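You operate a simulated robot arm through the tools that you are given. There is no shell and no other tool. Be economical: measure what you need, move in short steps, check, and stop when the job is done.

The job below is to be done with a simulated robot arm. You get a single attempt, and the scene is never put back.

Task
Set the test bearing's drag to 20 on the drag gauge; prove the shaft true.
Fine: slotted nut hard home, then back by the gauge; arm on, one whole turn to TRUE, arm clear.

It is judged by the outcome, as a careful person would: the job done as asked, and still so three seconds after it is handed in. It fails if anything else is knocked over, pushed out of place, dropped, spilled or broken.

Robot
A 6-joint arm with a two-finger parallel gripper, fixed in place. Base frame: the origin is at the foot of the arm, x ahead of it, y to its left, z up. Units: cm, rad, N and s.
With the tool pointing down near the work surface it reaches from about 24 to 66 cm from the base axis. Its first joint turns from -1.152 to 1.152 rad. Payload 2.9 kg.
Tool frame: the origin (TCP) lies between the finger pads and is the grasp point; the fingertips stand 3 cm ahead of it; z points along the fingers, y is the line along which they close. Largest opening 11 cm; finger width 2, thickness 1; the body of the gripper, 4.8 by 11.2 cm, starts 5.5 cm behind the TCP.
Orientation is that of the tool frame in the base frame, as a unit quaternion [x, y, z, w]. With the fingers straight down and closing along the base's y, the tool's x points along the base's -x, its y along +y and its z along -z.

Tools
- The arm moves only by the tool play_rows. Its arguments are lists of equal length, an entry for each row: "delta_pos": the shift along the tool's x, y, z in units of 25 mm (1.0 is 25 mm), a list of three; "rotation": the turn, a rotation vector about the tool's x, y, z in units of 5 degrees (1.0 is 5 degrees), a list of three; "fingers": the finger opening in m, from 0 to 0.11. In form: {"delta_pos": [[tx, ty, tz], ...], "rotation": [[wx, wy, wz], ...], "fingers": [fingers, ...]}. A call has 1 to 20 rows; each row shifts and turns the commanded pose from where the row before left it, along the tool's axes as they then stand. A call with a number of a shift or a turn outside -1 to 1 is refused whole. A row lasts 0.2 s, in which the tool goes at most 5 cm and 0.15 rad; a call with a longer step from one row to the next is refused whole, and so is a gripper value outside its range. Where a pose cannot be reached the arm comes as near as it can. A force on the tool above 40 N (or 10 N above the force at the start of the call, whichever is more), or a blocked arm, ends the call early, and 0.2 s more pass. The fingers move at their own pace (about 10.8 cm/s each) and stop on an object; they squeeze with about 30 N. The grip force told is the motor's: it shows also when the fingers shut on nothing. Time passes only in rows, and 0.2 s behind the last, so rows that do not move let the fingers close. It gives the time, the measured TCP pose, the force on the tool (base axes), the opening and the grip force at its end, in the units of the frame above (readings bear some noise), with the torque about the TCP (base axes, N m) and any sound that the robot's microphone picked up, and new pictures: "pictures" is both (left out), scene, wrist or none.
- Cameras (640 x 400 px; columns grow to the right, rows downward): "scene" is fixed at [8.09, 43.25, 139.89]; the picture's right is [-0.74, -0.67, 0.00], its down [-0.30, 0.33, -0.90] and it looks along [0.60, -0.67, -0.44] (base axes); focal length 374 px, centre (320, 200). "wrist" rides on the gripper at [7.2, 1.7, -10.3] in the tool frame; the picture's right is [-0.23, 0.97, 0.00], its down [-0.76, -0.18, -0.62] and it looks along [-0.61, -0.14, 0.78] (tool axes); focal length 222 px, centre (320, 200). There is no depth. A picture from a camera that has moved, and an enlarged one, comes with that camera's place and axes in the base frame and with its lens.
- close_up(camera, box): a new picture of the part [left, top, right, bottom] of that camera's present view, enlarged. No time passes.
- close_job(): hands the job in; it is judged then, once.

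Work in short steps. Places have to be worked out from the pictures, the camera data and where the tool is seen: move nearer, look again, correct. Check each grasp and each placing, and mend what went wrong. You have 120 turns and 200 pictures in all, those below and enlarged ones among them. Open the gripper and draw the arm clear of the work before you hand the job in, unless the task says otherwise; then end with one line.

The tools are called after "Emit:" by a JSON object that holds its "op" and its "data". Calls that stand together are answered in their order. play_rows: Moves the arm, as the interface text tells. Its arguments: {"type":"object","properties":{"delta_pos":{"type":"array","items":{"type":"array","items":{"type":"number"}}},"rotation":{"type":"array","items":{"type":"array","items":{"type":"number"}}},"fingers":{"type":"array","items":{"type":"number"}},"pictures":{"type":"string","enum":["both","scene","wrist","none"]}},"required":["delta_pos","rotation","fingers"]} The other tools are called the same way: close_up (camera, box) takes an enlarged picture of a part of a camera's view; close_job () hands the job in.

At the start:

```text
time_s: 0.0
position: [43.69, -14.66, 120.74]
ee_rot: [0.0, 1.0, 0.0, 0.0]
ft_force: [-0.8, -0.3, 0.5]
wrist_torque: [-0.03, 0.0, -0.01]
finger_gap: 11.0
finger_force: 0.1
```

scene: 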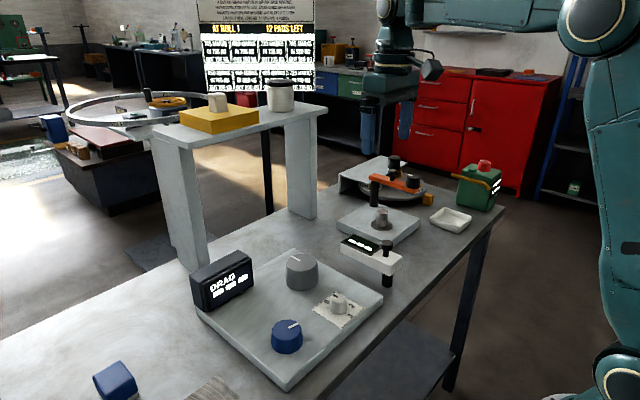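
wrist: 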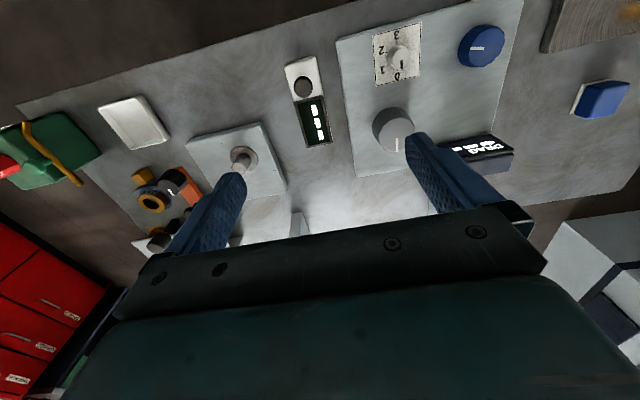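

I'll begin by enlarging the panel, the gauge and the poster to learn what is what.

Emit:
{"op": "close_up", "data": {"camera": "scene", "box": [180, 220, 420, 370]}}

Emit:
{"op": "close_up", "data": {"camera": "scene", "box": [320, 140, 520, 265]}}

Emit:
{"op": "close_up", "data": {"camera": "scene", "box": [190, 0, 334, 90]}}

Emit:
{"op": "close_up", "data": {"camera": "wrist", "box": [280, 10, 536, 170]}}

Emit:
{"op": "close_up", "data": {"camera": "wrist", "box": [90, 80, 346, 250]}}

```text
2.67 times, centred on (300, 295) of scene
camera zoom: at [8.09, 43.25, 139.89], right [-0.74, -0.67, 0.0], down [-0.3, 0.33, -0.9], along [0.6, -0.67, -0.44], focal length 998 px, centre (373, -53)
```

zoom: 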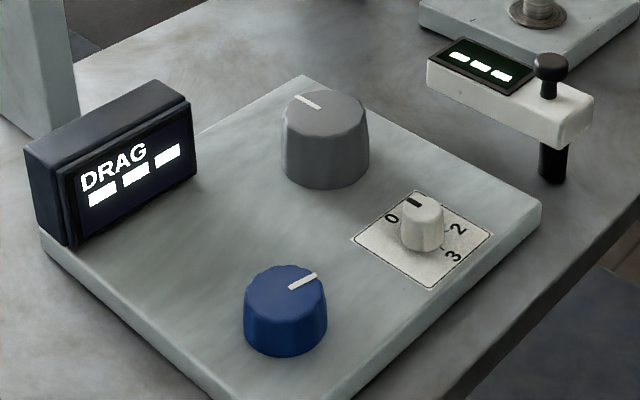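

```text
3.20 times, centred on (420, 202) of scene
camera zoom: at [8.09, 43.25, 139.89], right [-0.74, -0.67, 0.0], down [-0.3, 0.33, -0.9], along [0.6, -0.67, -0.44], focal length 1198 px, centre (0, 192)
```

zoom: 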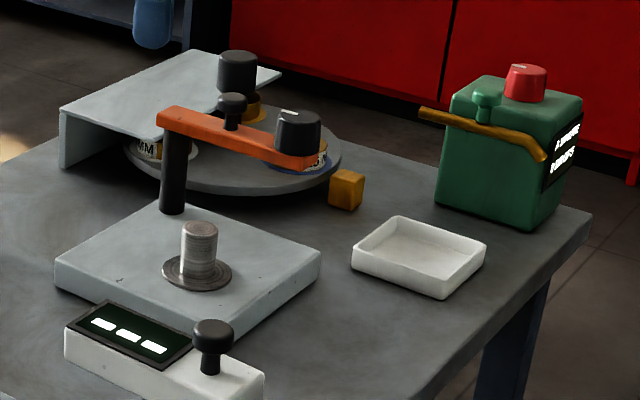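

```text
4.44 times, centred on (262, 45) of scene
camera zoom: at [8.09, 43.25, 139.89], right [-0.74, -0.67, 0.0], down [-0.3, 0.33, -0.9], along [0.6, -0.67, -0.44], focal length 1664 px, centre (578, 889)
```

zoom: 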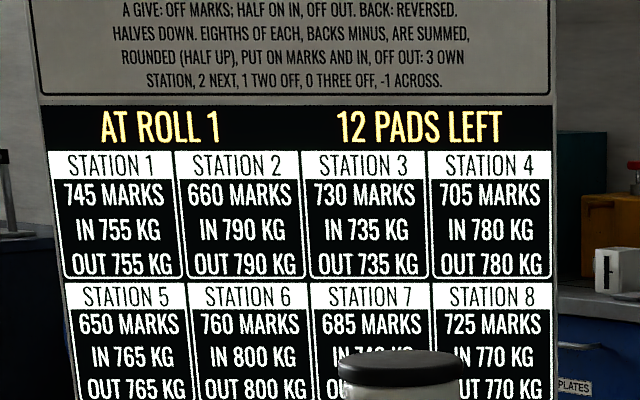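

```text
2.50 times, centred on (408, 90) of wrist
camera zoom: at [36.3, -12.98, 131.21], right [0.23, 0.97, 0.0], down [0.76, -0.18, 0.62], along [0.61, -0.14, -0.78], focal length 555 px, centre (100, 475)
```

zoom: 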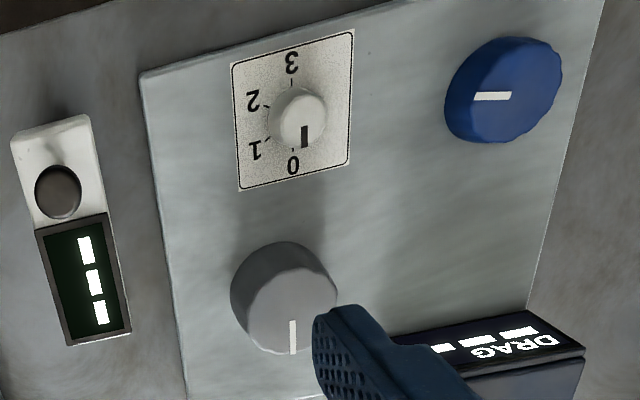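

```text
2.35 times, centred on (218, 165) of wrist
camera zoom: at [36.3, -12.98, 131.21], right [0.23, 0.97, 0.0], down [0.76, -0.18, 0.62], along [0.61, -0.14, -0.78], focal length 523 px, centre (560, 282)
```

zoom: 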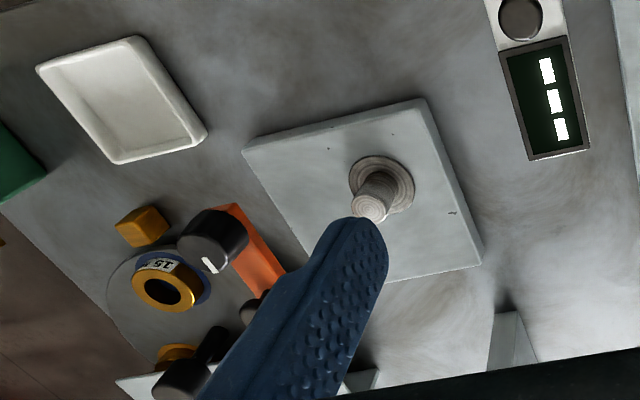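

The test rig is spread out: a panel (grey, blue, selector knobs, DRAG gauge), a white instrument, a shaft plate and an orange arm. I'll raise and shift the wrist camera to the right to view the shaft and the orange arm.

Emit:
{"op": "play_rows", "data": {"delta_pos": [[0.3, -0.9, 0], [0.3, -0.9, 0], [0.3, -0.9, 0], [0.3, -0.9, 0], [0.3, -0.9, 0], [0.3, -0.9, 0], [0.3, -0.9, 0], [0.3, -0.9, 0]], "rotation": [[0, 0, 0], [0, 0, 0], [0, 0, 0], [0, 0, 0], [0, 0, 0], [0, 0, 0], [0, 0, 0], [0, 0, 0]], "fingers": [0.11, 0.11, 0.11, 0.11, 0.11, 0.11, 0.11, 0.11]}}

```text
time_s: 1.8
position: [37.6, -32.59, 120.77]
ee_rot: [0.0, 1.0, 0.0, 0.0]
ft_force: [0.2, 1.2, 0.0]
wrist_torque: [0.01, -0.02, 0.0]
finger_gap: 10.97
finger_force: 0.0
camera wrist: at [30.33, -30.95, 131.15], right [0.23, 0.97, 0.0], down [0.76, -0.18, 0.62], along [0.61, -0.14, -0.78], focal length 222 px, centre (320, 200)
```

scene: 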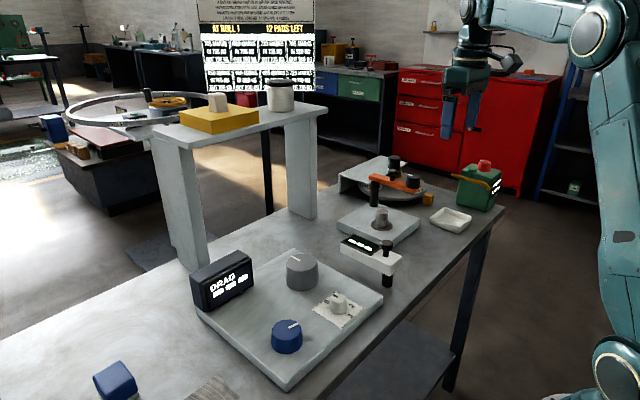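
wrist: 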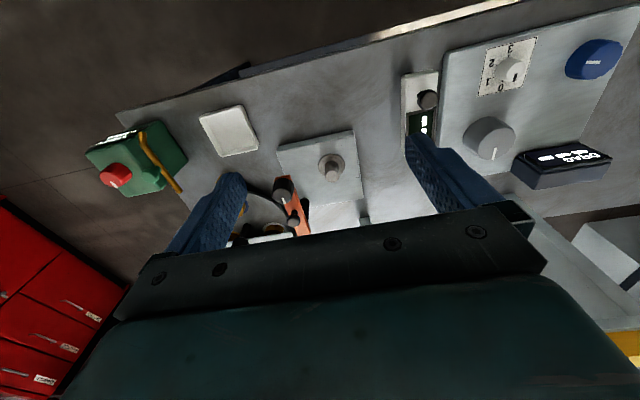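

The fingers hide the orange arm; I'll enlarge what is visible and then move farther out for a better look.

Emit:
{"op": "play_rows", "data": {"delta_pos": [[-0.9, 0, 0], [-0.9, 0, 0], [-0.9, 0, 0], [-0.9, 0, 0], [-0.9, 0, 0], [-0.9, 0, 0]], "rotation": [[0, 0, 0], [0, 0, 0], [0, 0, 0], [0, 0, 0], [0, 0, 0], [0, 0, 0]], "fingers": [0.11, 0.11, 0.11, 0.11, 0.11, 0.11], "pictures": "wrist"}}

```text
time_s: 3.2
position: [49.72, -31.65, 119.87]
ee_rot: [0.0, 1.0, 0.0, 0.0]
ft_force: [0.4, -0.1, -0.1]
wrist_torque: [0.01, -0.01, 0.01]
finger_gap: 11.01
finger_force: 0.0
out of reach, approached as far as the arm can: row 6
camera wrist: at [42.49, -30.04, 130.23], right [0.23, 0.97, 0.0], down [0.76, -0.18, 0.62], along [0.61, -0.14, -0.78], focal length 222 px, centre (320, 200)
```

wrist: 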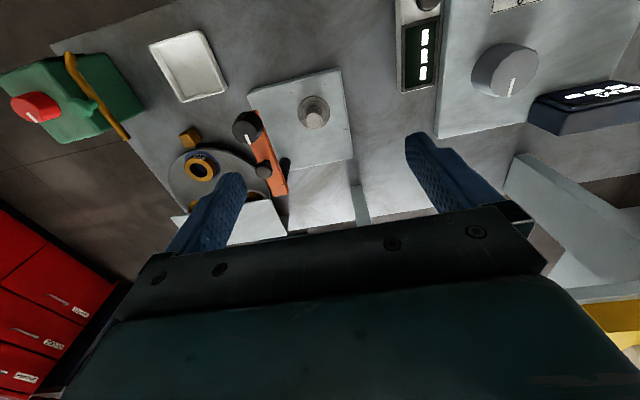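

Emit:
{"op": "close_up", "data": {"camera": "wrist", "box": [140, 60, 370, 220]}}

Emit:
{"op": "close_up", "data": {"camera": "scene", "box": [335, 150, 447, 220]}}

Emit:
{"op": "close_up", "data": {"camera": "scene", "box": [330, 200, 426, 290]}}

Emit:
{"op": "close_up", "data": {"camera": "scene", "box": [448, 150, 512, 215]}}

Emit:
{"op": "close_up", "data": {"camera": "scene", "box": [80, 60, 340, 222]}}

```text
2.50 times, centred on (255, 140) of wrist
camera zoom: at [42.49, -30.04, 130.23], right [0.23, 0.97, 0.0], down [0.76, -0.18, 0.62], along [0.61, -0.14, -0.78], focal length 555 px, centre (482, 350)
```

zoom: 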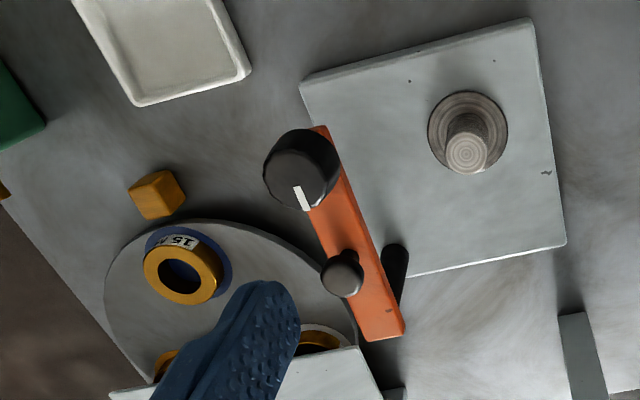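

```text
5.71 times, centred on (391, 185) of scene
camera zoom: at [8.09, 43.25, 139.89], right [-0.74, -0.67, 0.0], down [-0.3, 0.33, -0.9], along [0.6, -0.67, -0.44], focal length 2139 px, centre (-86, 286)
```

zoom: 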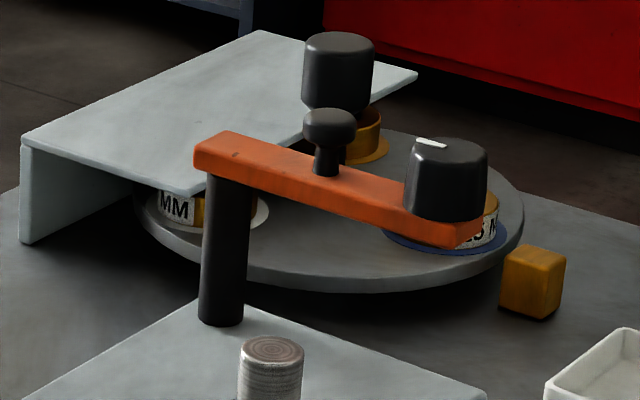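

```text
4.44 times, centred on (378, 245) of scene
camera zoom: at [8.09, 43.25, 139.89], right [-0.74, -0.67, 0.0], down [-0.3, 0.33, -0.9], along [0.6, -0.67, -0.44], focal length 1664 px, centre (62, 0)
```

zoom: 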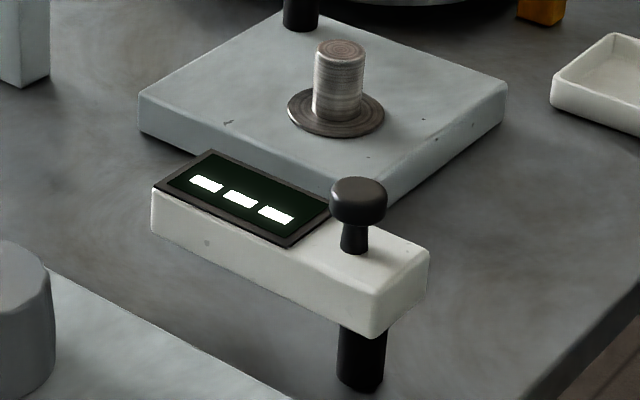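

```text
6.15 times, centred on (480, 182) of scene
camera zoom: at [8.09, 43.25, 139.89], right [-0.74, -0.67, 0.0], down [-0.3, 0.33, -0.9], along [0.6, -0.67, -0.44], focal length 2304 px, centre (-665, 308)
```

zoom: 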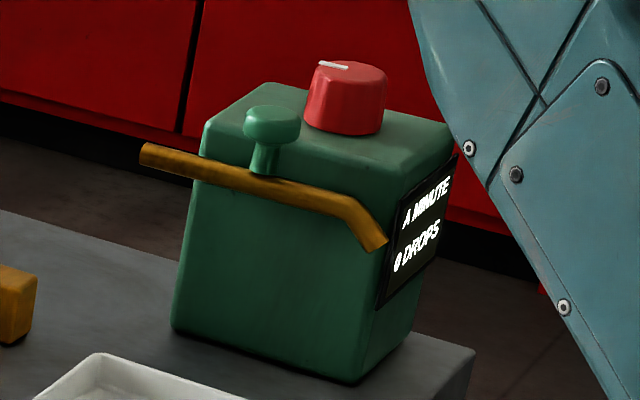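

```text
2.46 times, centred on (210, 141) of scene
camera zoom: at [8.09, 43.25, 139.89], right [-0.74, -0.67, 0.0], down [-0.3, 0.33, -0.9], along [0.6, -0.67, -0.44], focal length 921 px, centre (591, 345)
```

zoom: 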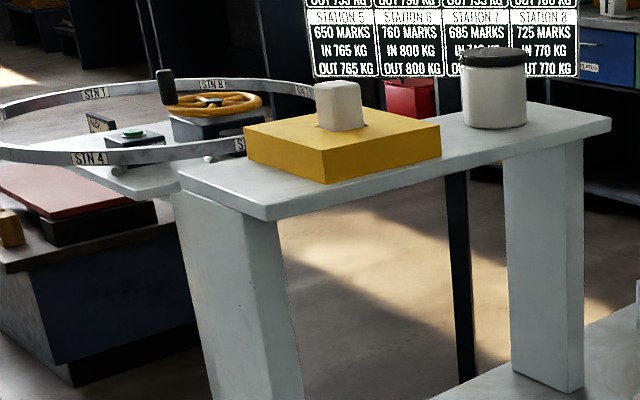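

Several side stations seem unrelated. Now I'll take the wrist camera over the DRAG panel to read the knobs closely.

Emit:
{"op": "play_rows", "data": {"delta_pos": [[0.8, 0, 0], [0.8, 0, 0], [0.8, 0, 0], [0.8, 0, 0], [0.3, 0.9, 0], [0.3, 0.9, 0], [0.3, 0.9, 0], [0.3, 0.9, 0], [0.3, 0.9, 0], [0.3, 0.9, 0], [0.3, 0.9, 0], [0, 0.9, 0], [0, 0.9, 0.2], [0, 0.9, 0.3], [0, 0.9, 0.3], [0, 0.9, 0.3], [0, 0.9, 0.3], [0, 0.9, 0.3]], "rotation": [[0, 0, 0], [0, 0, 0], [0, 0, 0], [0, 0, 0], [0, 0, 0], [0, 0, 0], [0, 0, 0], [0, 0, 0], [0, 0, 0], [0, 0, 0], [0, 0, 0], [0, 0, 0], [0, 0, 0], [0, 0, 0], [0, 0, 0], [0, 0, 0], [0, 0, 0], [0, 0, 0]], "fingers": [0.11, 0.11, 0.11, 0.11, 0.11, 0.11, 0.11, 0.11, 0.11, 0.11, 0.11, 0.11, 0.11, 0.11, 0.11, 0.11, 0.11, 0.11], "pictures": "both"}}

```text
time_s: 7.0
position: [36.55, -0.28, 115.74]
ee_rot: [0.0, 1.0, 0.0, 0.0]
ft_force: [0.5, 0.6, -0.4]
wrist_torque: [-0.02, 0.01, 0.04]
finger_gap: 11.01
finger_force: 0.1
camera wrist: at [29.2, 1.34, 126.22], right [0.23, 0.97, 0.0], down [0.76, -0.18, 0.62], along [0.61, -0.14, -0.78], focal length 222 px, centre (320, 200)
```

scene: 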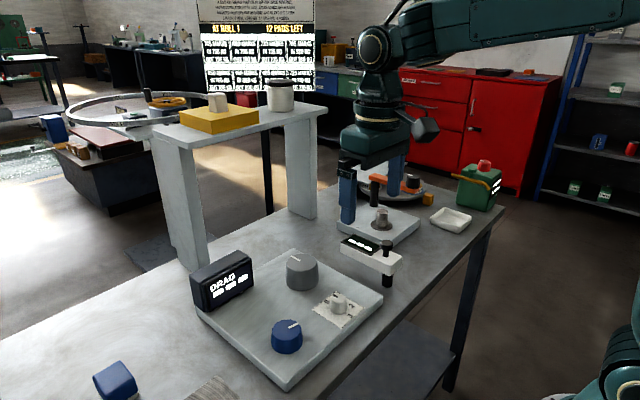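
wrist: 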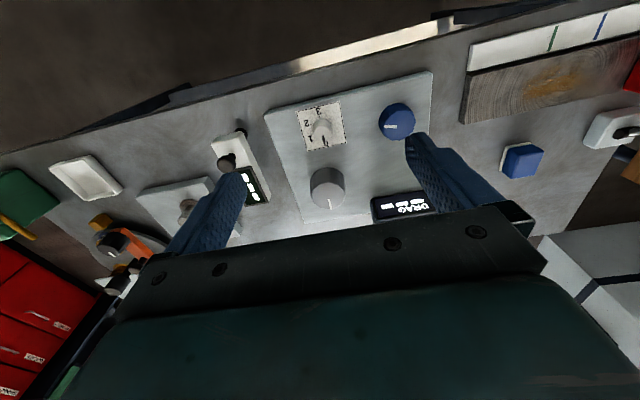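

Emit:
{"op": "close_up", "data": {"camera": "wrist", "box": [260, 70, 440, 220]}}

Emit:
{"op": "close_up", "data": {"camera": "wrist", "box": [430, 0, 640, 220]}}

Emit:
{"op": "close_up", "data": {"camera": "wrist", "box": [80, 110, 290, 260]}}

```text
2.67 times, centred on (350, 145) of wrist
camera zoom: at [29.2, 1.34, 126.22], right [0.23, 0.97, 0.0], down [0.76, -0.18, 0.62], along [0.61, -0.14, -0.78], focal length 592 px, centre (240, 347)
```

zoom: 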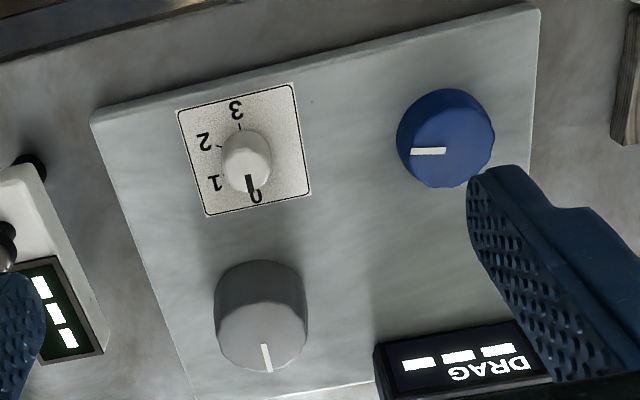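

```text
1.82 times, centred on (535, 110) of wrist
camera zoom: at [29.2, 1.34, 126.22], right [0.23, 0.97, 0.0], down [0.76, -0.18, 0.62], along [0.61, -0.14, -0.78], focal length 404 px, centre (-71, 364)
```

zoom: 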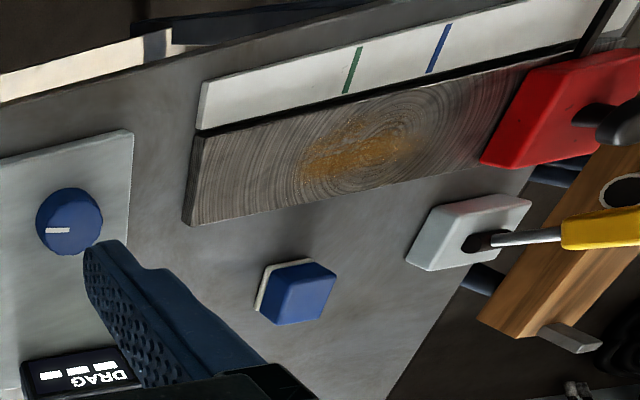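

```text
2.67 times, centred on (185, 185) of wrist
camera zoom: at [29.2, 1.34, 126.22], right [0.23, 0.97, 0.0], down [0.76, -0.18, 0.62], along [0.61, -0.14, -0.78], focal length 592 px, centre (680, 240)
```

zoom: 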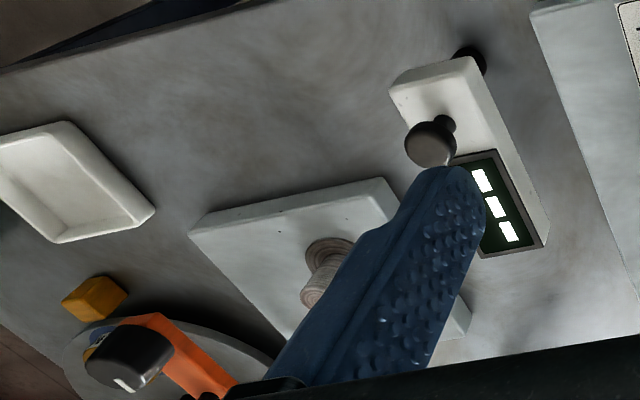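

I can't find labels explaining more; the blue scalloped knob looks like the slotted nut and the grey cylinder like the shaft. I'll go above the blue knob at a safe height to calibrate positions.

Emit:
{"op": "play_rows", "data": {"delta_pos": [[-0.7, 0.9, 0.3], [-0.7, 0.9, 0.6], [-0.7, 0.9, 0.7], [-0.7, 0.9, 0.8], [0, 0.9, 0.8], [0, 0, 0.6]], "rotation": [[0, 0, 0], [0, 0, 0], [0, 0, 0], [0, 0, 0], [0, 0, 0], [0, 0, 0]], "fingers": [0.11, 0.11, 0.11, 0.11, 0.11, 0.11]}}

```text
time_s: 8.4
position: [43.58, 11.04, 106.13]
ee_rot: [0.0, 1.0, 0.0, 0.0]
ft_force: [0.0, -1.2, -0.1]
wrist_torque: [-0.03, 0.0, 0.04]
finger_gap: 11.01
finger_force: 0.0
camera wrist: at [36.26, 12.74, 116.57], right [0.23, 0.97, 0.0], down [0.76, -0.18, 0.62], along [0.61, -0.14, -0.78], focal length 222 px, centre (320, 200)
```

scene: 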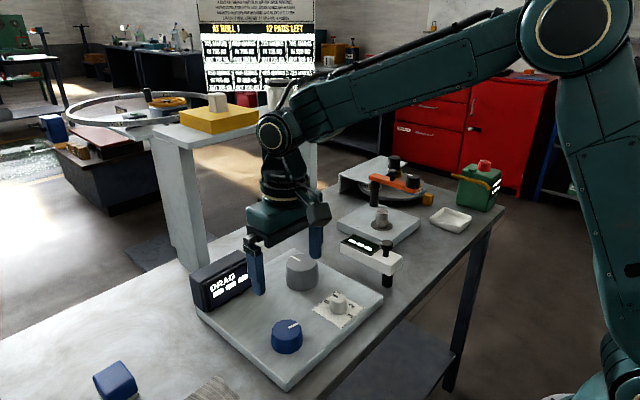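
wrist: 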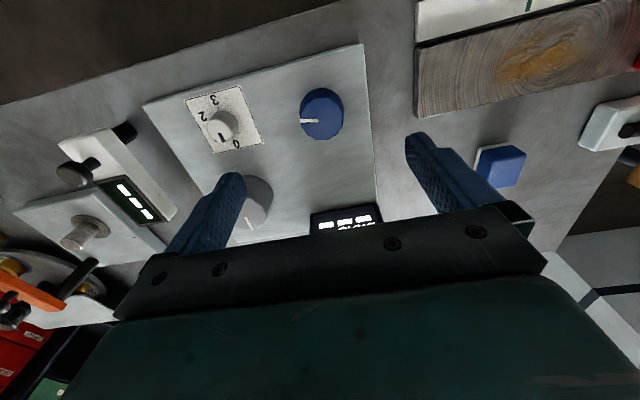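

The wrist view puts the blue knob almost under the fingers at about (44, 11.2). I'll descend to TCP z≈97 and look again.

Emit:
{"op": "play_rows", "data": {"delta_pos": [[-0.2, 0.05, 0.9], [0, 0, 0.9], [0, 0, 0.9], [0, 0, 0.9]], "rotation": [[0, 0, 0], [0, 0, 0], [0, 0, 0], [0, 0, 0]], "fingers": [0.11, 0.11, 0.11, 0.11]}}

Emit:
{"op": "close_up", "data": {"camera": "scene", "box": [180, 220, 420, 370]}}

Emit:
{"op": "close_up", "data": {"camera": "wrist", "box": [180, 20, 436, 180]}}

```text
time_s: 9.4
position: [43.95, 11.1, 97.15]
ee_rot: [0.0, 1.0, 0.001, 0.0]
ft_force: [0.9, -0.2, 0.4]
wrist_torque: [-0.03, -0.01, 0.01]
finger_gap: 10.98
finger_force: 0.0
camera wrist: at [36.75, 12.92, 107.54], right [0.23, 0.97, 0.0], down [0.76, -0.18, 0.62], along [0.61, -0.14, -0.78], focal length 222 px, centre (320, 200)
```

scene: 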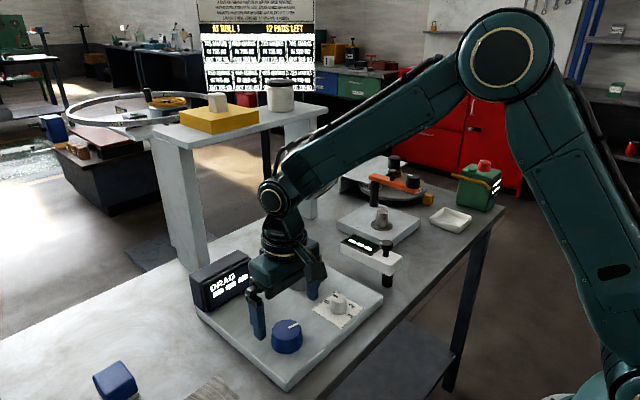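
wrist: 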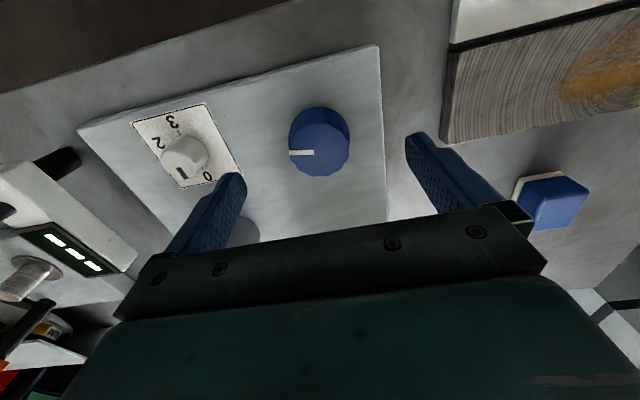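

```text
2.67 times, centred on (300, 295) of scene
camera zoom: at [8.09, 43.25, 139.89], right [-0.74, -0.67, 0.0], down [-0.3, 0.33, -0.9], along [0.6, -0.67, -0.44], focal length 998 px, centre (373, -53)
```

zoom: 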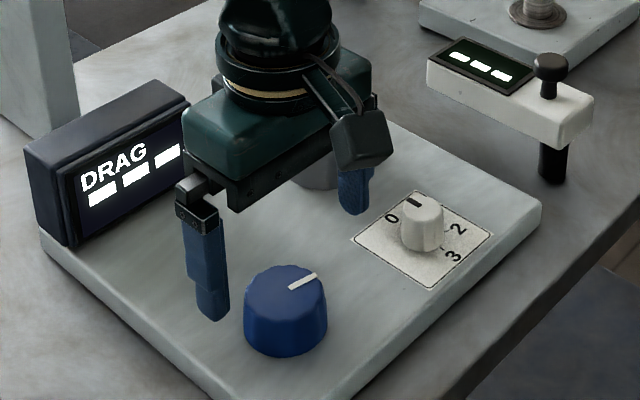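

```text
2.50 times, centred on (308, 100) of wrist
camera zoom: at [36.75, 12.92, 107.54], right [0.23, 0.97, 0.0], down [0.76, -0.18, 0.62], along [0.61, -0.14, -0.78], focal length 555 px, centre (350, 450)
```

zoom: 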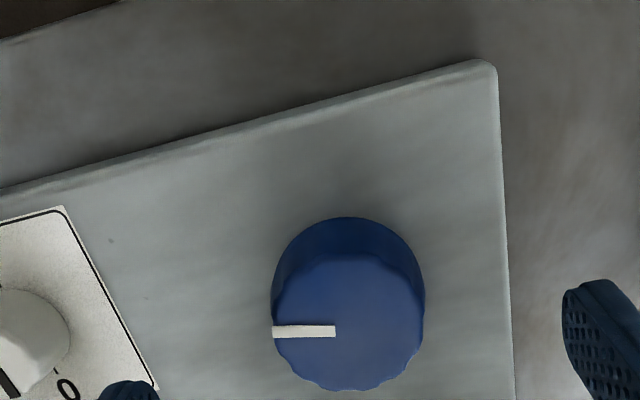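

Combined sizes suggest the knob top is at z≈91–92, near (44.2, 11.3). I'll descend in small steps, watching force.

Emit:
{"op": "play_rows", "data": {"delta_pos": [[-0.05, 0.07, 0.4], [0, 0, 0.4], [0, 0, 0.4]], "rotation": [[0, 0, 0], [0, 0, 0], [0, 0, 0]], "fingers": [0.11, 0.11, 0.11]}}

Emit:
{"op": "close_up", "data": {"camera": "scene", "box": [200, 250, 360, 370]}}

```text
time_s: 10.2
position: [44.32, 11.36, 94.23]
ee_rot: [0.0, 1.0, -0.001, 0.0]
ft_force: [-0.1, -1.0, 0.3]
wrist_torque: [-0.02, -0.02, 0.0]
finger_gap: 11.0
finger_force: 0.0
camera wrist: at [36.91, 12.97, 104.6], right [0.23, 0.97, 0.0], down [0.76, -0.18, 0.62], along [0.61, -0.14, -0.78], focal length 222 px, centre (320, 200)
```

scene: 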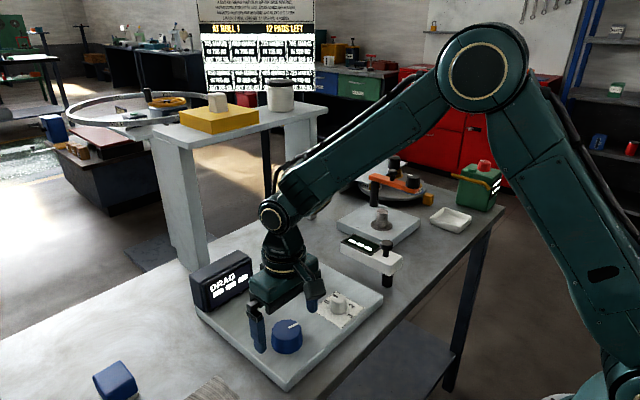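
wrist: 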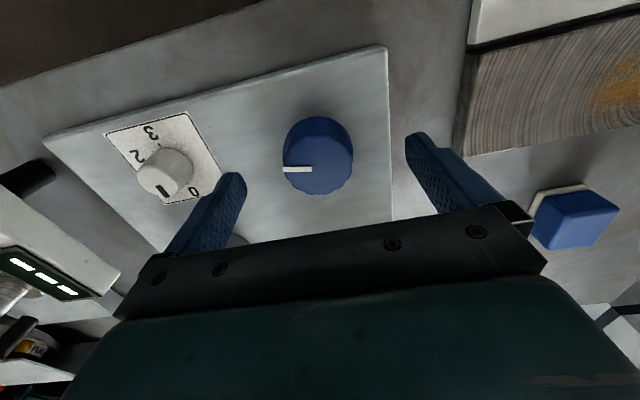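

```text
3.33 times, centred on (280, 310) of scene
camera zoom: at [8.09, 43.25, 139.89], right [-0.74, -0.67, 0.0], down [-0.3, 0.33, -0.9], along [0.6, -0.67, -0.44], focal length 1248 px, centre (453, -167)
```

zoom: 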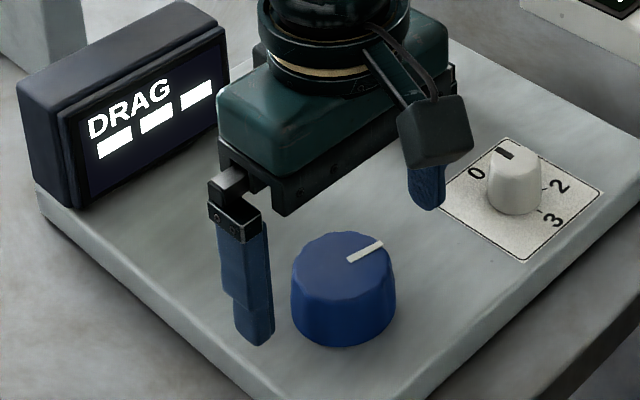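

Triangulating three heights gives knob top ≈ z 92 at (44.0, 11.4). I'll lower the tips to z≈90 and close lightly on the knob.

Emit:
{"op": "play_rows", "data": {"delta_pos": [[0.08, 0.02, 0.2], [0, 0, 0.2], [0, 0, 0.15], [0, 0, 0], [0, 0, 0], [0, 0, 0], [0, 0, 0]], "rotation": [[0, 0, 0], [0, 0, 0], [0, 0, 0], [0, 0, 0], [0, 0, 0], [0, 0, 0], [0, 0, 0]], "fingers": [0.11, 0.11, 0.11, 0.07, 0.03, 0.03, 0.03]}}

Emit:
{"op": "close_up", "data": {"camera": "scene", "box": [200, 250, 360, 370]}}

```text
time_s: 11.8
position: [43.93, 11.22, 92.79]
ee_rot: [0.004, 1.0, -0.002, 0.0]
ft_force: [0.2, -28.5, -1.3]
wrist_torque: [-0.23, 0.29, -0.28]
finger_gap: 5.19
finger_force: 44.5
camera wrist: at [36.68, 12.79, 103.18], right [0.23, 0.97, -0.01], down [0.76, -0.18, 0.62], along [0.61, -0.15, -0.78], focal length 222 px, centre (320, 200)
```

scene: 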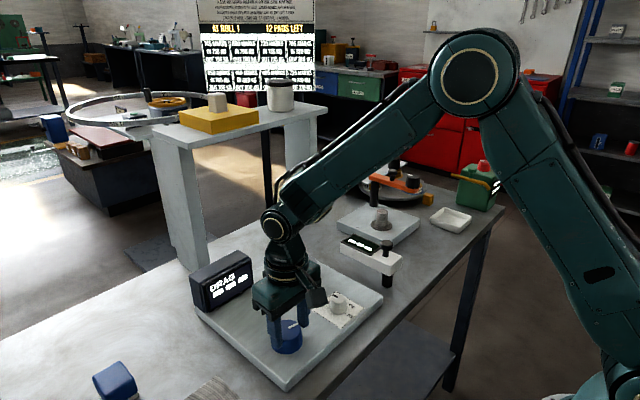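
wrist: 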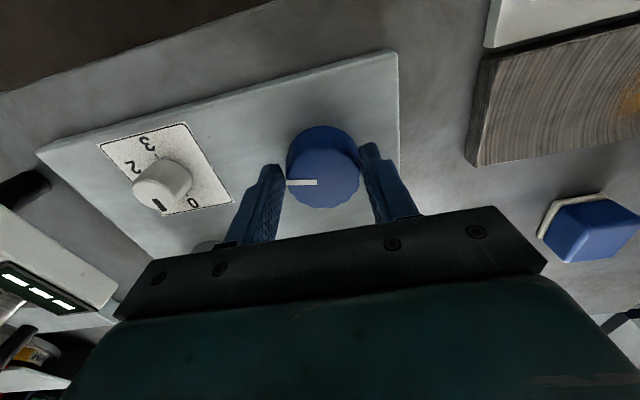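

```text
3.33 times, centred on (280, 310) of scene
camera zoom: at [8.1, 43.18, 139.91], right [-0.74, -0.67, 0.0], down [-0.3, 0.33, -0.9], along [0.6, -0.67, -0.44], focal length 1248 px, centre (453, -167)
```

zoom: 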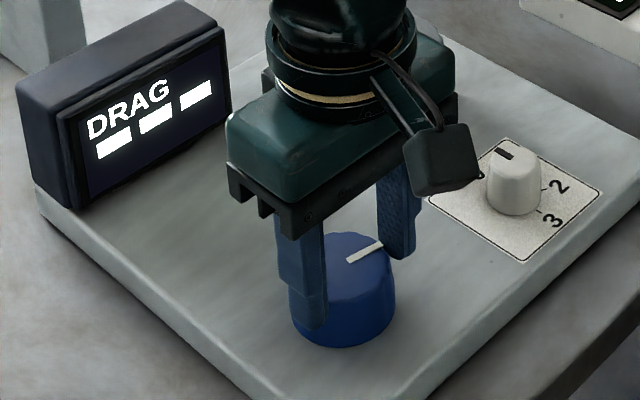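

The gripper holds the blue knob (5.2 cm), with a 28 N side load, so it's a little off-centre. I'll shift slightly in y to see if the load falls.

Emit:
{"op": "play_rows", "data": {"delta_pos": [[0, -0.06, 0], [0, 0, 0]], "rotation": [[0, 0, 0], [0, 0, 0]], "fingers": [0.03, 0.03], "pictures": "none"}}

```text
time_s: 12.4
position: [43.82, 11.07, 92.8]
ee_rot: [0.003, 1.0, -0.001, 0.0]
ft_force: [0.7, -21.0, -5.5]
wrist_torque: [-0.77, 0.29, -0.26]
finger_gap: 5.14
finger_force: 44.9
```

Emit:
{"op": "play_rows", "data": {"delta_pos": [[0, -0.1, 0], [0, -0.06, 0], [0, 0, 0]], "rotation": [[0, 0, 0], [0, 0, 0], [0, 0, 0]], "fingers": [0.03, 0.03, 0.03], "pictures": "none"}}

```text
time_s: 13.2
position: [43.84, 10.87, 92.84]
ee_rot: [-0.003, 1.0, 0.001, 0.001]
ft_force: [0.2, 5.7, -15.0]
wrist_torque: [0.22, -0.33, 0.08]
finger_gap: 5.15
finger_force: 45.2
```

Centred now (y≈10.9). Turn clockwise 15° and check displays and torque.

Emit:
{"op": "play_rows", "data": {"delta_pos": [[0, 0, 0], [0, 0, 0], [0, 0, 0], [0, 0, 0]], "rotation": [[0, 0, 1], [0, 0, 1], [0, 0, 1], [0, 0, 0]], "fingers": [0.03, 0.03, 0.03, 0.03], "pictures": "wrist"}}

Emit:
{"op": "close_up", "data": {"camera": "scene", "box": [180, 220, 420, 370]}}

```text
time_s: 14.2
position: [43.97, 11.21, 92.84]
ee_rot: [0.126, 0.992, 0.004, 0.0]
ft_force: [3.2, 34.1, -13.3]
wrist_torque: [0.69, -0.54, 0.36]
finger_gap: 5.14
finger_force: 44.8
camera wrist: at [37.28, 14.56, 103.25], right [0.46, 0.89, 0.01], down [0.69, -0.37, 0.62], along [0.55, -0.28, -0.78], focal length 222 px, centre (320, 200)
```

wrist: 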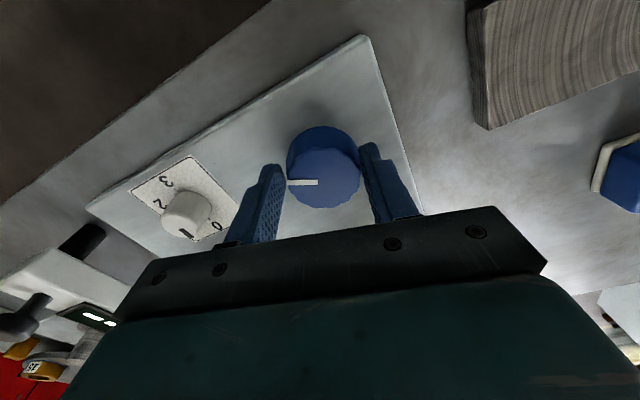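

```text
2.67 times, centred on (300, 295) of scene
camera zoom: at [8.11, 43.35, 139.86], right [-0.74, -0.67, 0.0], down [-0.3, 0.33, -0.9], along [0.6, -0.67, -0.44], focal length 998 px, centre (373, -53)
```

zoom: 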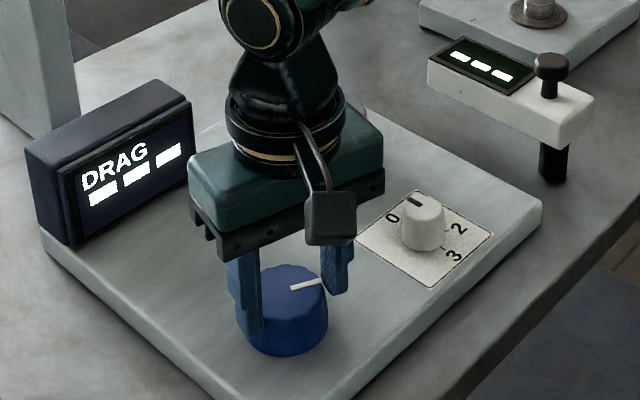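

The knob turned 15° freely, but the gauge is still blank. I'll relieve the side load and keep turning clockwise towards the stop, watching torque.

Emit:
{"op": "play_rows", "data": {"delta_pos": [[0, 0.1, 0], [0, 0, 0], [0, 0, 0], [0, 0, 0], [0, 0, 0], [0, 0, 0], [0, 0, 0], [0, 0, 0]], "rotation": [[0, 0, 0], [0, 0, 1], [0, 0, 1], [0, 0, 1], [0, 0, 1], [0, 0, 1], [0, 0, 1], [0, 0, 0]], "fingers": [0.03, 0.03, 0.03, 0.03, 0.03, 0.03, 0.03, 0.03], "pictures": "wrist"}}

Emit:
{"op": "close_up", "data": {"camera": "scene", "box": [180, 220, 420, 370]}}

```text
time_s: 15.5
position: [44.07, 11.62, 92.88]
ee_rot: [0.299, 0.954, 0.008, 0.001]
ft_force: [3.0, 5.0, -4.5]
wrist_torque: [0.2, -0.4, 0.04]
finger_gap: 5.17
finger_force: 44.6
stopped in row 6: the force on the tool passed its limit (the readings are from after the stop); the commanded pose is now the measured one
camera wrist: at [38.95, 16.94, 103.31], right [0.74, 0.67, 0.01], down [0.52, -0.59, 0.62], along [0.42, -0.45, -0.78], focal length 222 px, centre (320, 200)
```

wrist: 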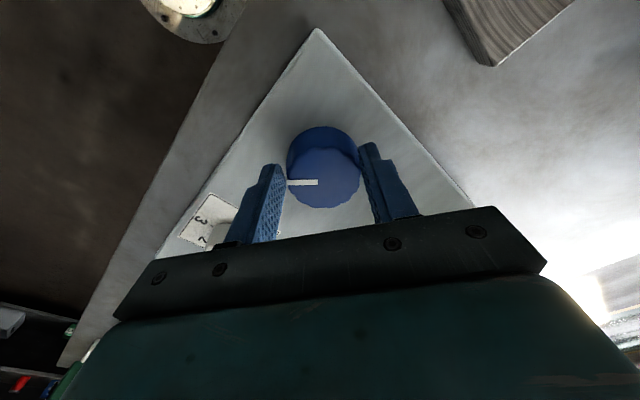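

```text
2.67 times, centred on (300, 295) of scene
camera zoom: at [8.11, 43.26, 139.88], right [-0.74, -0.67, 0.0], down [-0.3, 0.33, -0.9], along [0.6, -0.67, -0.44], focal length 998 px, centre (373, -53)
```

zoom: 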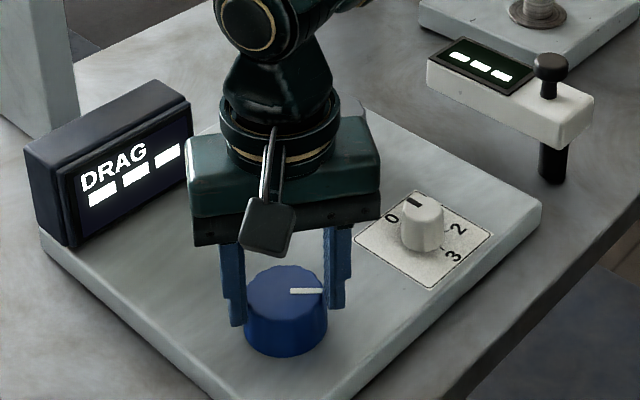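

The load pattern shows the knob axis is really at about (45.0, 10.95), so my grip is off in x. I'll open, recentre, regrip and turn on.

Emit:
{"op": "play_rows", "data": {"delta_pos": [[0, 0, 0], [0, 0, 0], [-0.25, 0, 0], [-0.21, 0, 0], [0, 0, 0], [0, 0, 0], [0, 0, 0]], "rotation": [[0, 0, 0], [0, 0, 0], [0, 0, 0], [0, 0, 0], [0, 0, 0], [0, 0, 0], [0, 0, 0]], "fingers": [0.07, 0.07, 0.07, 0.07, 0.03, 0.03, 0.03], "pictures": "none"}}

Emit:
{"op": "play_rows", "data": {"delta_pos": [[0, 0, 0], [0, 0, 0], [0, 0, 0], [0, 0, 0], [0, 0, 0]], "rotation": [[0, 0, 1], [0, 0, 1], [0, 0, 1], [0, 0, 1], [0, 0, 0]], "fingers": [0.03, 0.03, 0.03, 0.03, 0.03], "pictures": "wrist"}}

```text
time_s: 17.1
position: [45.1, 10.92, 92.96]
ee_rot: [0.299, 0.954, 0.006, 0.0]
ft_force: [3.7, 7.3, -2.7]
wrist_torque: [0.31, -0.21, 0.0]
finger_gap: 5.17
finger_force: 45.6
```

```text
time_s: 18.3
position: [44.98, 10.85, 92.86]
ee_rot: [0.461, 0.887, 0.007, 0.0]
ft_force: [4.5, 16.2, -0.7]
wrist_torque: [-0.03, -0.53, -0.02]
finger_gap: 5.19
finger_force: 45.0
camera wrist: at [42.1, 17.65, 103.38], right [0.93, 0.37, 0.01], down [0.29, -0.73, 0.62], along [0.24, -0.57, -0.79], focal length 222 px, centre (320, 200)
```

wrist: 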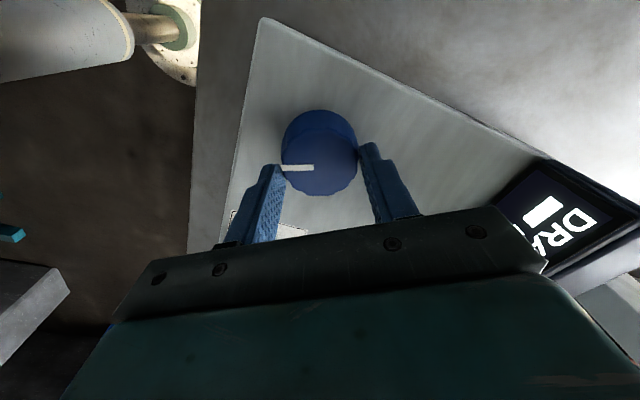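

Free turning still (≈55° cw total). Continue clockwise.

Emit:
{"op": "play_rows", "data": {"delta_pos": [[0, 0, 0], [0, 0, 0], [0, 0, 0], [0, 0, 0], [0, 0, 0], [0, 0, 0], [0, 0, 0], [0, 0, 0], [0, 0, 0], [0, 0, 0], [0, 0, 0]], "rotation": [[0, 0, 1], [0, 0, 1], [0, 0, 1], [0, 0, 1], [0, 0, 1], [0, 0, 1], [0, 0, 1], [0, 0, 1], [0, 0, 1], [0, 0, 1], [0, 0, 0]], "fingers": [0.03, 0.03, 0.03, 0.03, 0.03, 0.03, 0.03, 0.03, 0.03, 0.03, 0.03], "pictures": "wrist"}}

Emit:
{"op": "close_up", "data": {"camera": "scene", "box": [180, 220, 420, 370]}}

```text
time_s: 20.7
position: [44.99, 10.9, 92.9]
ee_rot: [0.793, 0.609, 0.004, -0.003]
ft_force: [-0.3, 8.4, 12.6]
wrist_torque: [0.75, 0.13, -0.02]
finger_gap: 5.17
finger_force: 44.9
camera wrist: at [48.38, 17.31, 103.41], right [0.88, -0.47, 0.0], down [-0.37, -0.7, 0.61], along [-0.29, -0.54, -0.79], focal length 222 px, centre (320, 200)
```

wrist: 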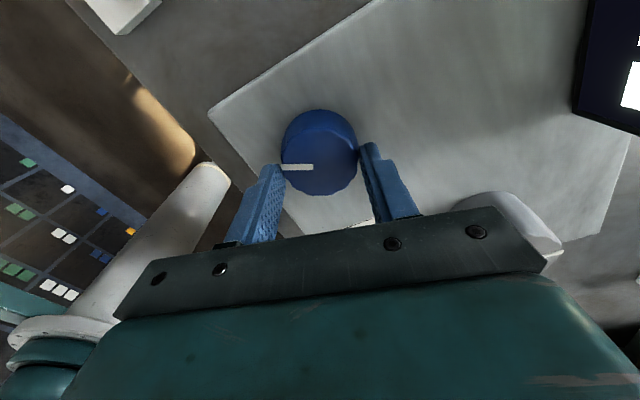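

```text
2.67 times, centred on (300, 295) of scene
camera zoom: at [8.07, 43.27, 139.88], right [-0.74, -0.67, 0.0], down [-0.3, 0.33, -0.9], along [0.6, -0.67, -0.44], focal length 998 px, centre (373, -53)
```

zoom: 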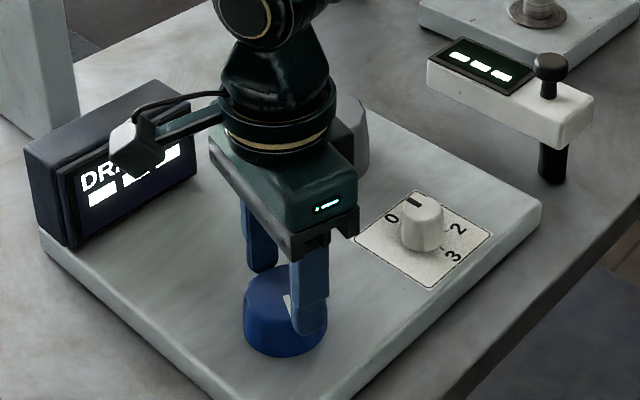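

Still no torque and no reading. I'll turn a further 75° clockwise to see if a stop arises.

Emit:
{"op": "play_rows", "data": {"delta_pos": [[0, 0, 0], [0, 0, 0], [0, 0, 0], [0, 0, 0], [0, 0, 0], [0, 0, 0], [0, 0, 0], [0, 0, 0], [0, 0, 0], [0, 0, 0], [0, 0, 0], [0, 0, 0], [0, 0, 0], [0, 0, 0], [0, 0, 0]], "rotation": [[0, 0, 1], [0, 0, 1], [0, 0, 1], [0, 0, 1], [0, 0, 1], [0, 0, 1], [0, 0, 1], [0, 0, 1], [0, 0, 1], [0, 0, 1], [0, 0, 1], [0, 0, 1], [0, 0, 1], [0, 0, 1], [0, 0, 1]], "fingers": [0.03, 0.03, 0.03, 0.03, 0.03, 0.03, 0.03, 0.03, 0.03, 0.03, 0.03, 0.03, 0.03, 0.03, 0.03], "pictures": "both"}}

```text
time_s: 23.1
position: [44.94, 10.97, 92.99]
ee_rot: [0.982, 0.187, 0.003, -0.013]
ft_force: [-0.3, 5.2, 0.2]
wrist_torque: [0.44, 0.19, -0.01]
finger_gap: 5.19
finger_force: 45.4
out of reach, approached as far as the arm can: row 11, 12
stopped in row 12: the force on the tool passed its limit (the readings are from after the stop); the commanded pose is now the measured one
camera wrist: at [52.22, 11.63, 103.3], right [0.15, -0.99, -0.03], down [-0.77, -0.13, 0.62], along [-0.62, -0.07, -0.78], focal length 222 px, centre (320, 200)
```

scene: 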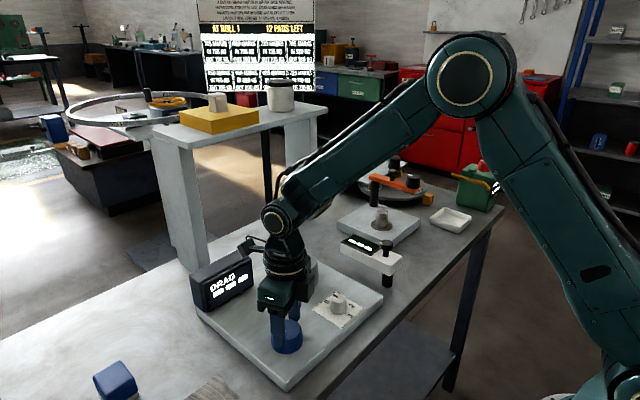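
wrist: 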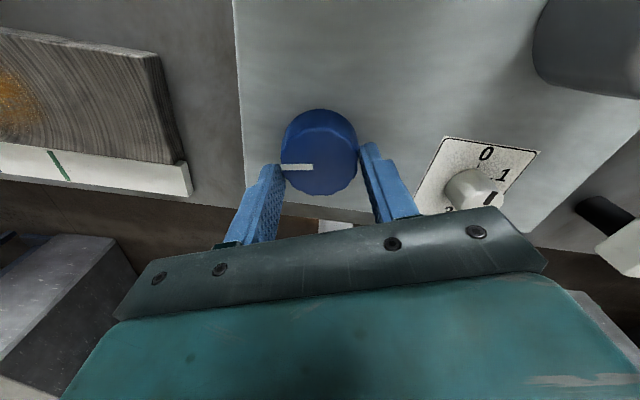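

Joint limit reached at ~158°. The small 0–3 pointer seems to have moved; I'll enlarge.

Emit:
{"op": "close_up", "data": {"camera": "scene", "box": [260, 270, 388, 350]}}

Emit:
{"op": "close_up", "data": {"camera": "wrist", "box": [400, 120, 560, 220]}}

```text
5.00 times, centred on (324, 310) of scene
camera zoom: at [8.09, 43.26, 139.88], right [-0.74, -0.67, 0.0], down [-0.3, 0.33, -0.9], along [0.6, -0.67, -0.44], focal length 1872 px, centre (300, -350)
```

zoom: 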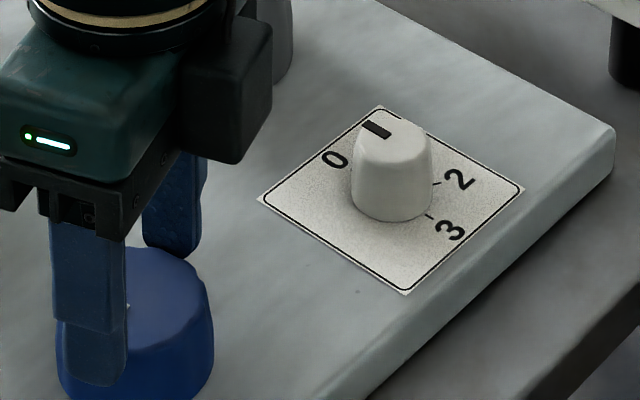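

```text
4.00 times, centred on (480, 170) of wrist
camera zoom: at [52.22, 11.63, 103.3], right [0.15, -0.99, -0.03], down [-0.77, -0.13, 0.62], along [-0.62, -0.07, -0.78], focal length 888 px, centre (-320, 320)
```

zoom: 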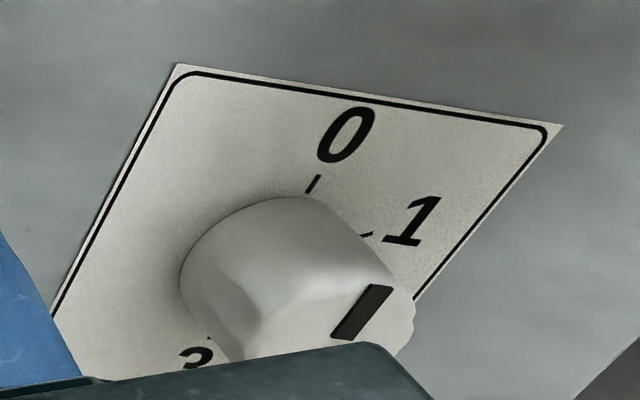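

The pointer stays at 0. I'll release the blue knob, rise, and unwind the wrist, then test the grey cylinder.

Emit:
{"op": "play_rows", "data": {"delta_pos": [[0, 0, 0], [0, 0, 0], [0, 0, -0.6], [0, 0, -0.9], [0, 0, -0.9], [0, 0, -0.9], [0, 0, 0], [0, 0, 0], [0, 0, 0], [0, 0, 0], [0, 0, 0], [0, 0, 0], [0, 0, 0], [0, 0, 0], [0, 0, 0], [0, 0, 0], [0, 0, 0], [0, 0, 0], [0, 0, 0], [0, 0, 0]], "rotation": [[0, 0, 0], [0, 0, 0], [0, 0, 0], [0, 0, -1], [0, 0, -1], [0, 0, -1], [0, 0, -1], [0, 0, -1], [0, 0, -1], [0, 0, -1], [0, 0, -1], [0, 0, -1], [0, 0, -1], [0, 0, -1], [0, 0, -1], [0, 0, -1], [0, 0, -1], [0, 0, -1], [0, 0, -1], [0, 0, -1]], "fingers": [0.08, 0.08, 0.09, 0.11, 0.11, 0.11, 0.11, 0.11, 0.11, 0.11, 0.11, 0.11, 0.11, 0.11, 0.11, 0.11, 0.11, 0.11, 0.11, 0.11], "pictures": "wrist"}}

Emit:
{"op": "close_up", "data": {"camera": "scene", "box": [180, 220, 420, 370]}}

```text
time_s: 27.3
position: [45.03, 10.53, 101.1]
ee_rot: [0.599, 0.801, 0.01, -0.008]
ft_force: [-0.4, 1.1, 0.1]
wrist_torque: [0.0, -0.02, 0.04]
finger_gap: 10.99
finger_force: 0.0
camera wrist: at [44.5, 17.74, 111.68], right [1.0, 0.06, 0.0], down [0.05, -0.8, 0.6], along [0.04, -0.6, -0.8], focal length 222 px, centre (320, 200)
```

wrist: 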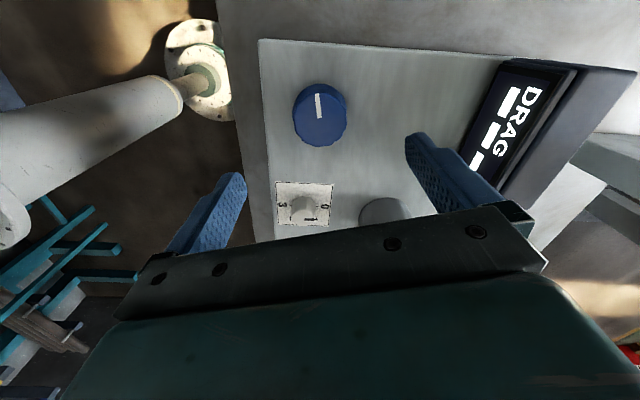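

```text
2.67 times, centred on (300, 295) of scene
camera zoom: at [8.09, 43.25, 139.89], right [-0.74, -0.67, 0.0], down [-0.3, 0.33, -0.9], along [0.6, -0.67, -0.44], focal length 998 px, centre (373, -53)
```

zoom: 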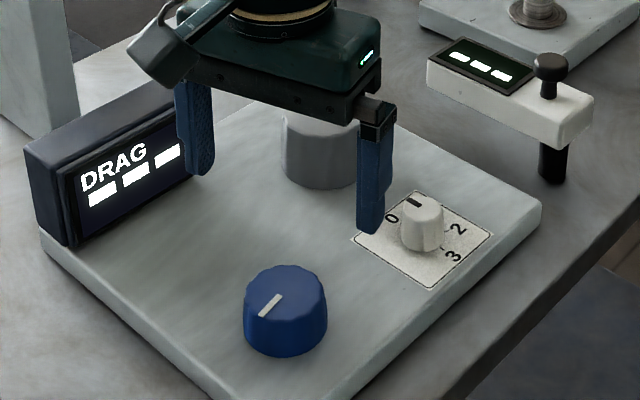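

Blue mark is now turned about 165°. I'll finish unwinding, then move over the grey cylinder.

Emit:
{"op": "play_rows", "data": {"delta_pos": [[0, 0, -0.5], [0, 0, -0.5], [0, 0, 0], [0, 0, 0], [0, 0, 0], [0, 0, 0], [0, 0, 0], [0, 0, 0], [0, 0, 0], [0, 0, 0], [0, 0, 0], [0, 0, 0], [0, 0, 0], [0, 0, 0], [0, 0, 0], [-0.8, -1, 0], [-0.8, -1, 0], [-0.8, -1, 0], [-0.8, -1, 0], [-0.4, -1, 0]], "rotation": [[0, 0, -1], [0, 0, -1], [0, 0, -1], [0, 0, -1], [0, 0, -1], [0, 0, -1], [0, 0, -1], [0, 0, -1], [0, 0, -1], [0, 0, -1], [0, 0, -1], [0, 0, -1], [0, 0, -1], [0, 0, -1], [0, 0, -0.7], [0, 0, 0], [0, 0, 0], [0, 0, 0], [0, 0, 0], [0, 0, 0]], "fingers": [0.11, 0.11, 0.11, 0.11, 0.11, 0.11, 0.11, 0.11, 0.11, 0.11, 0.11, 0.11, 0.11, 0.11, 0.11, 0.11, 0.11, 0.11, 0.11, 0.11], "pictures": "both"}}

```text
time_s: 31.5
position: [53.88, -2.07, 103.5]
ee_rot: [0.0, 1.0, 0.013, 0.0]
ft_force: [-0.7, -0.5, 0.3]
wrist_torque: [0.06, 0.04, -0.03]
finger_gap: 10.99
finger_force: 0.1
camera wrist: at [46.62, -0.71, 113.94], right [0.23, 0.97, 0.02], down [0.76, -0.19, 0.62], along [0.61, -0.12, -0.79], focal length 222 px, centre (320, 200)
```

scene: 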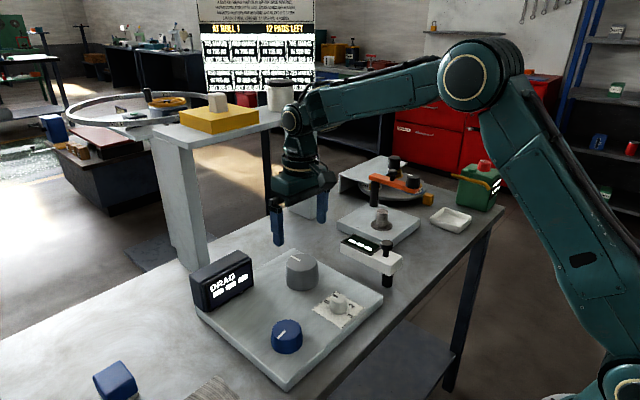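
wrist: 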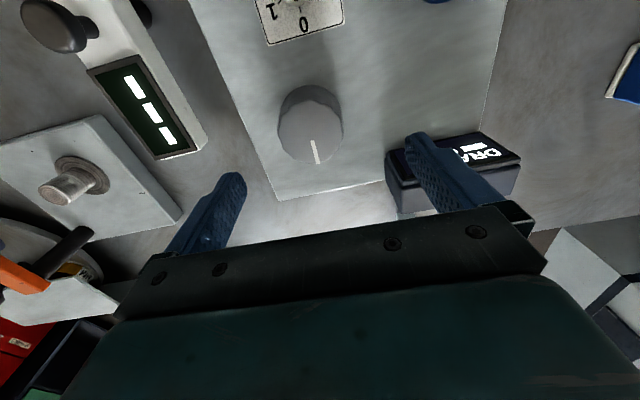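

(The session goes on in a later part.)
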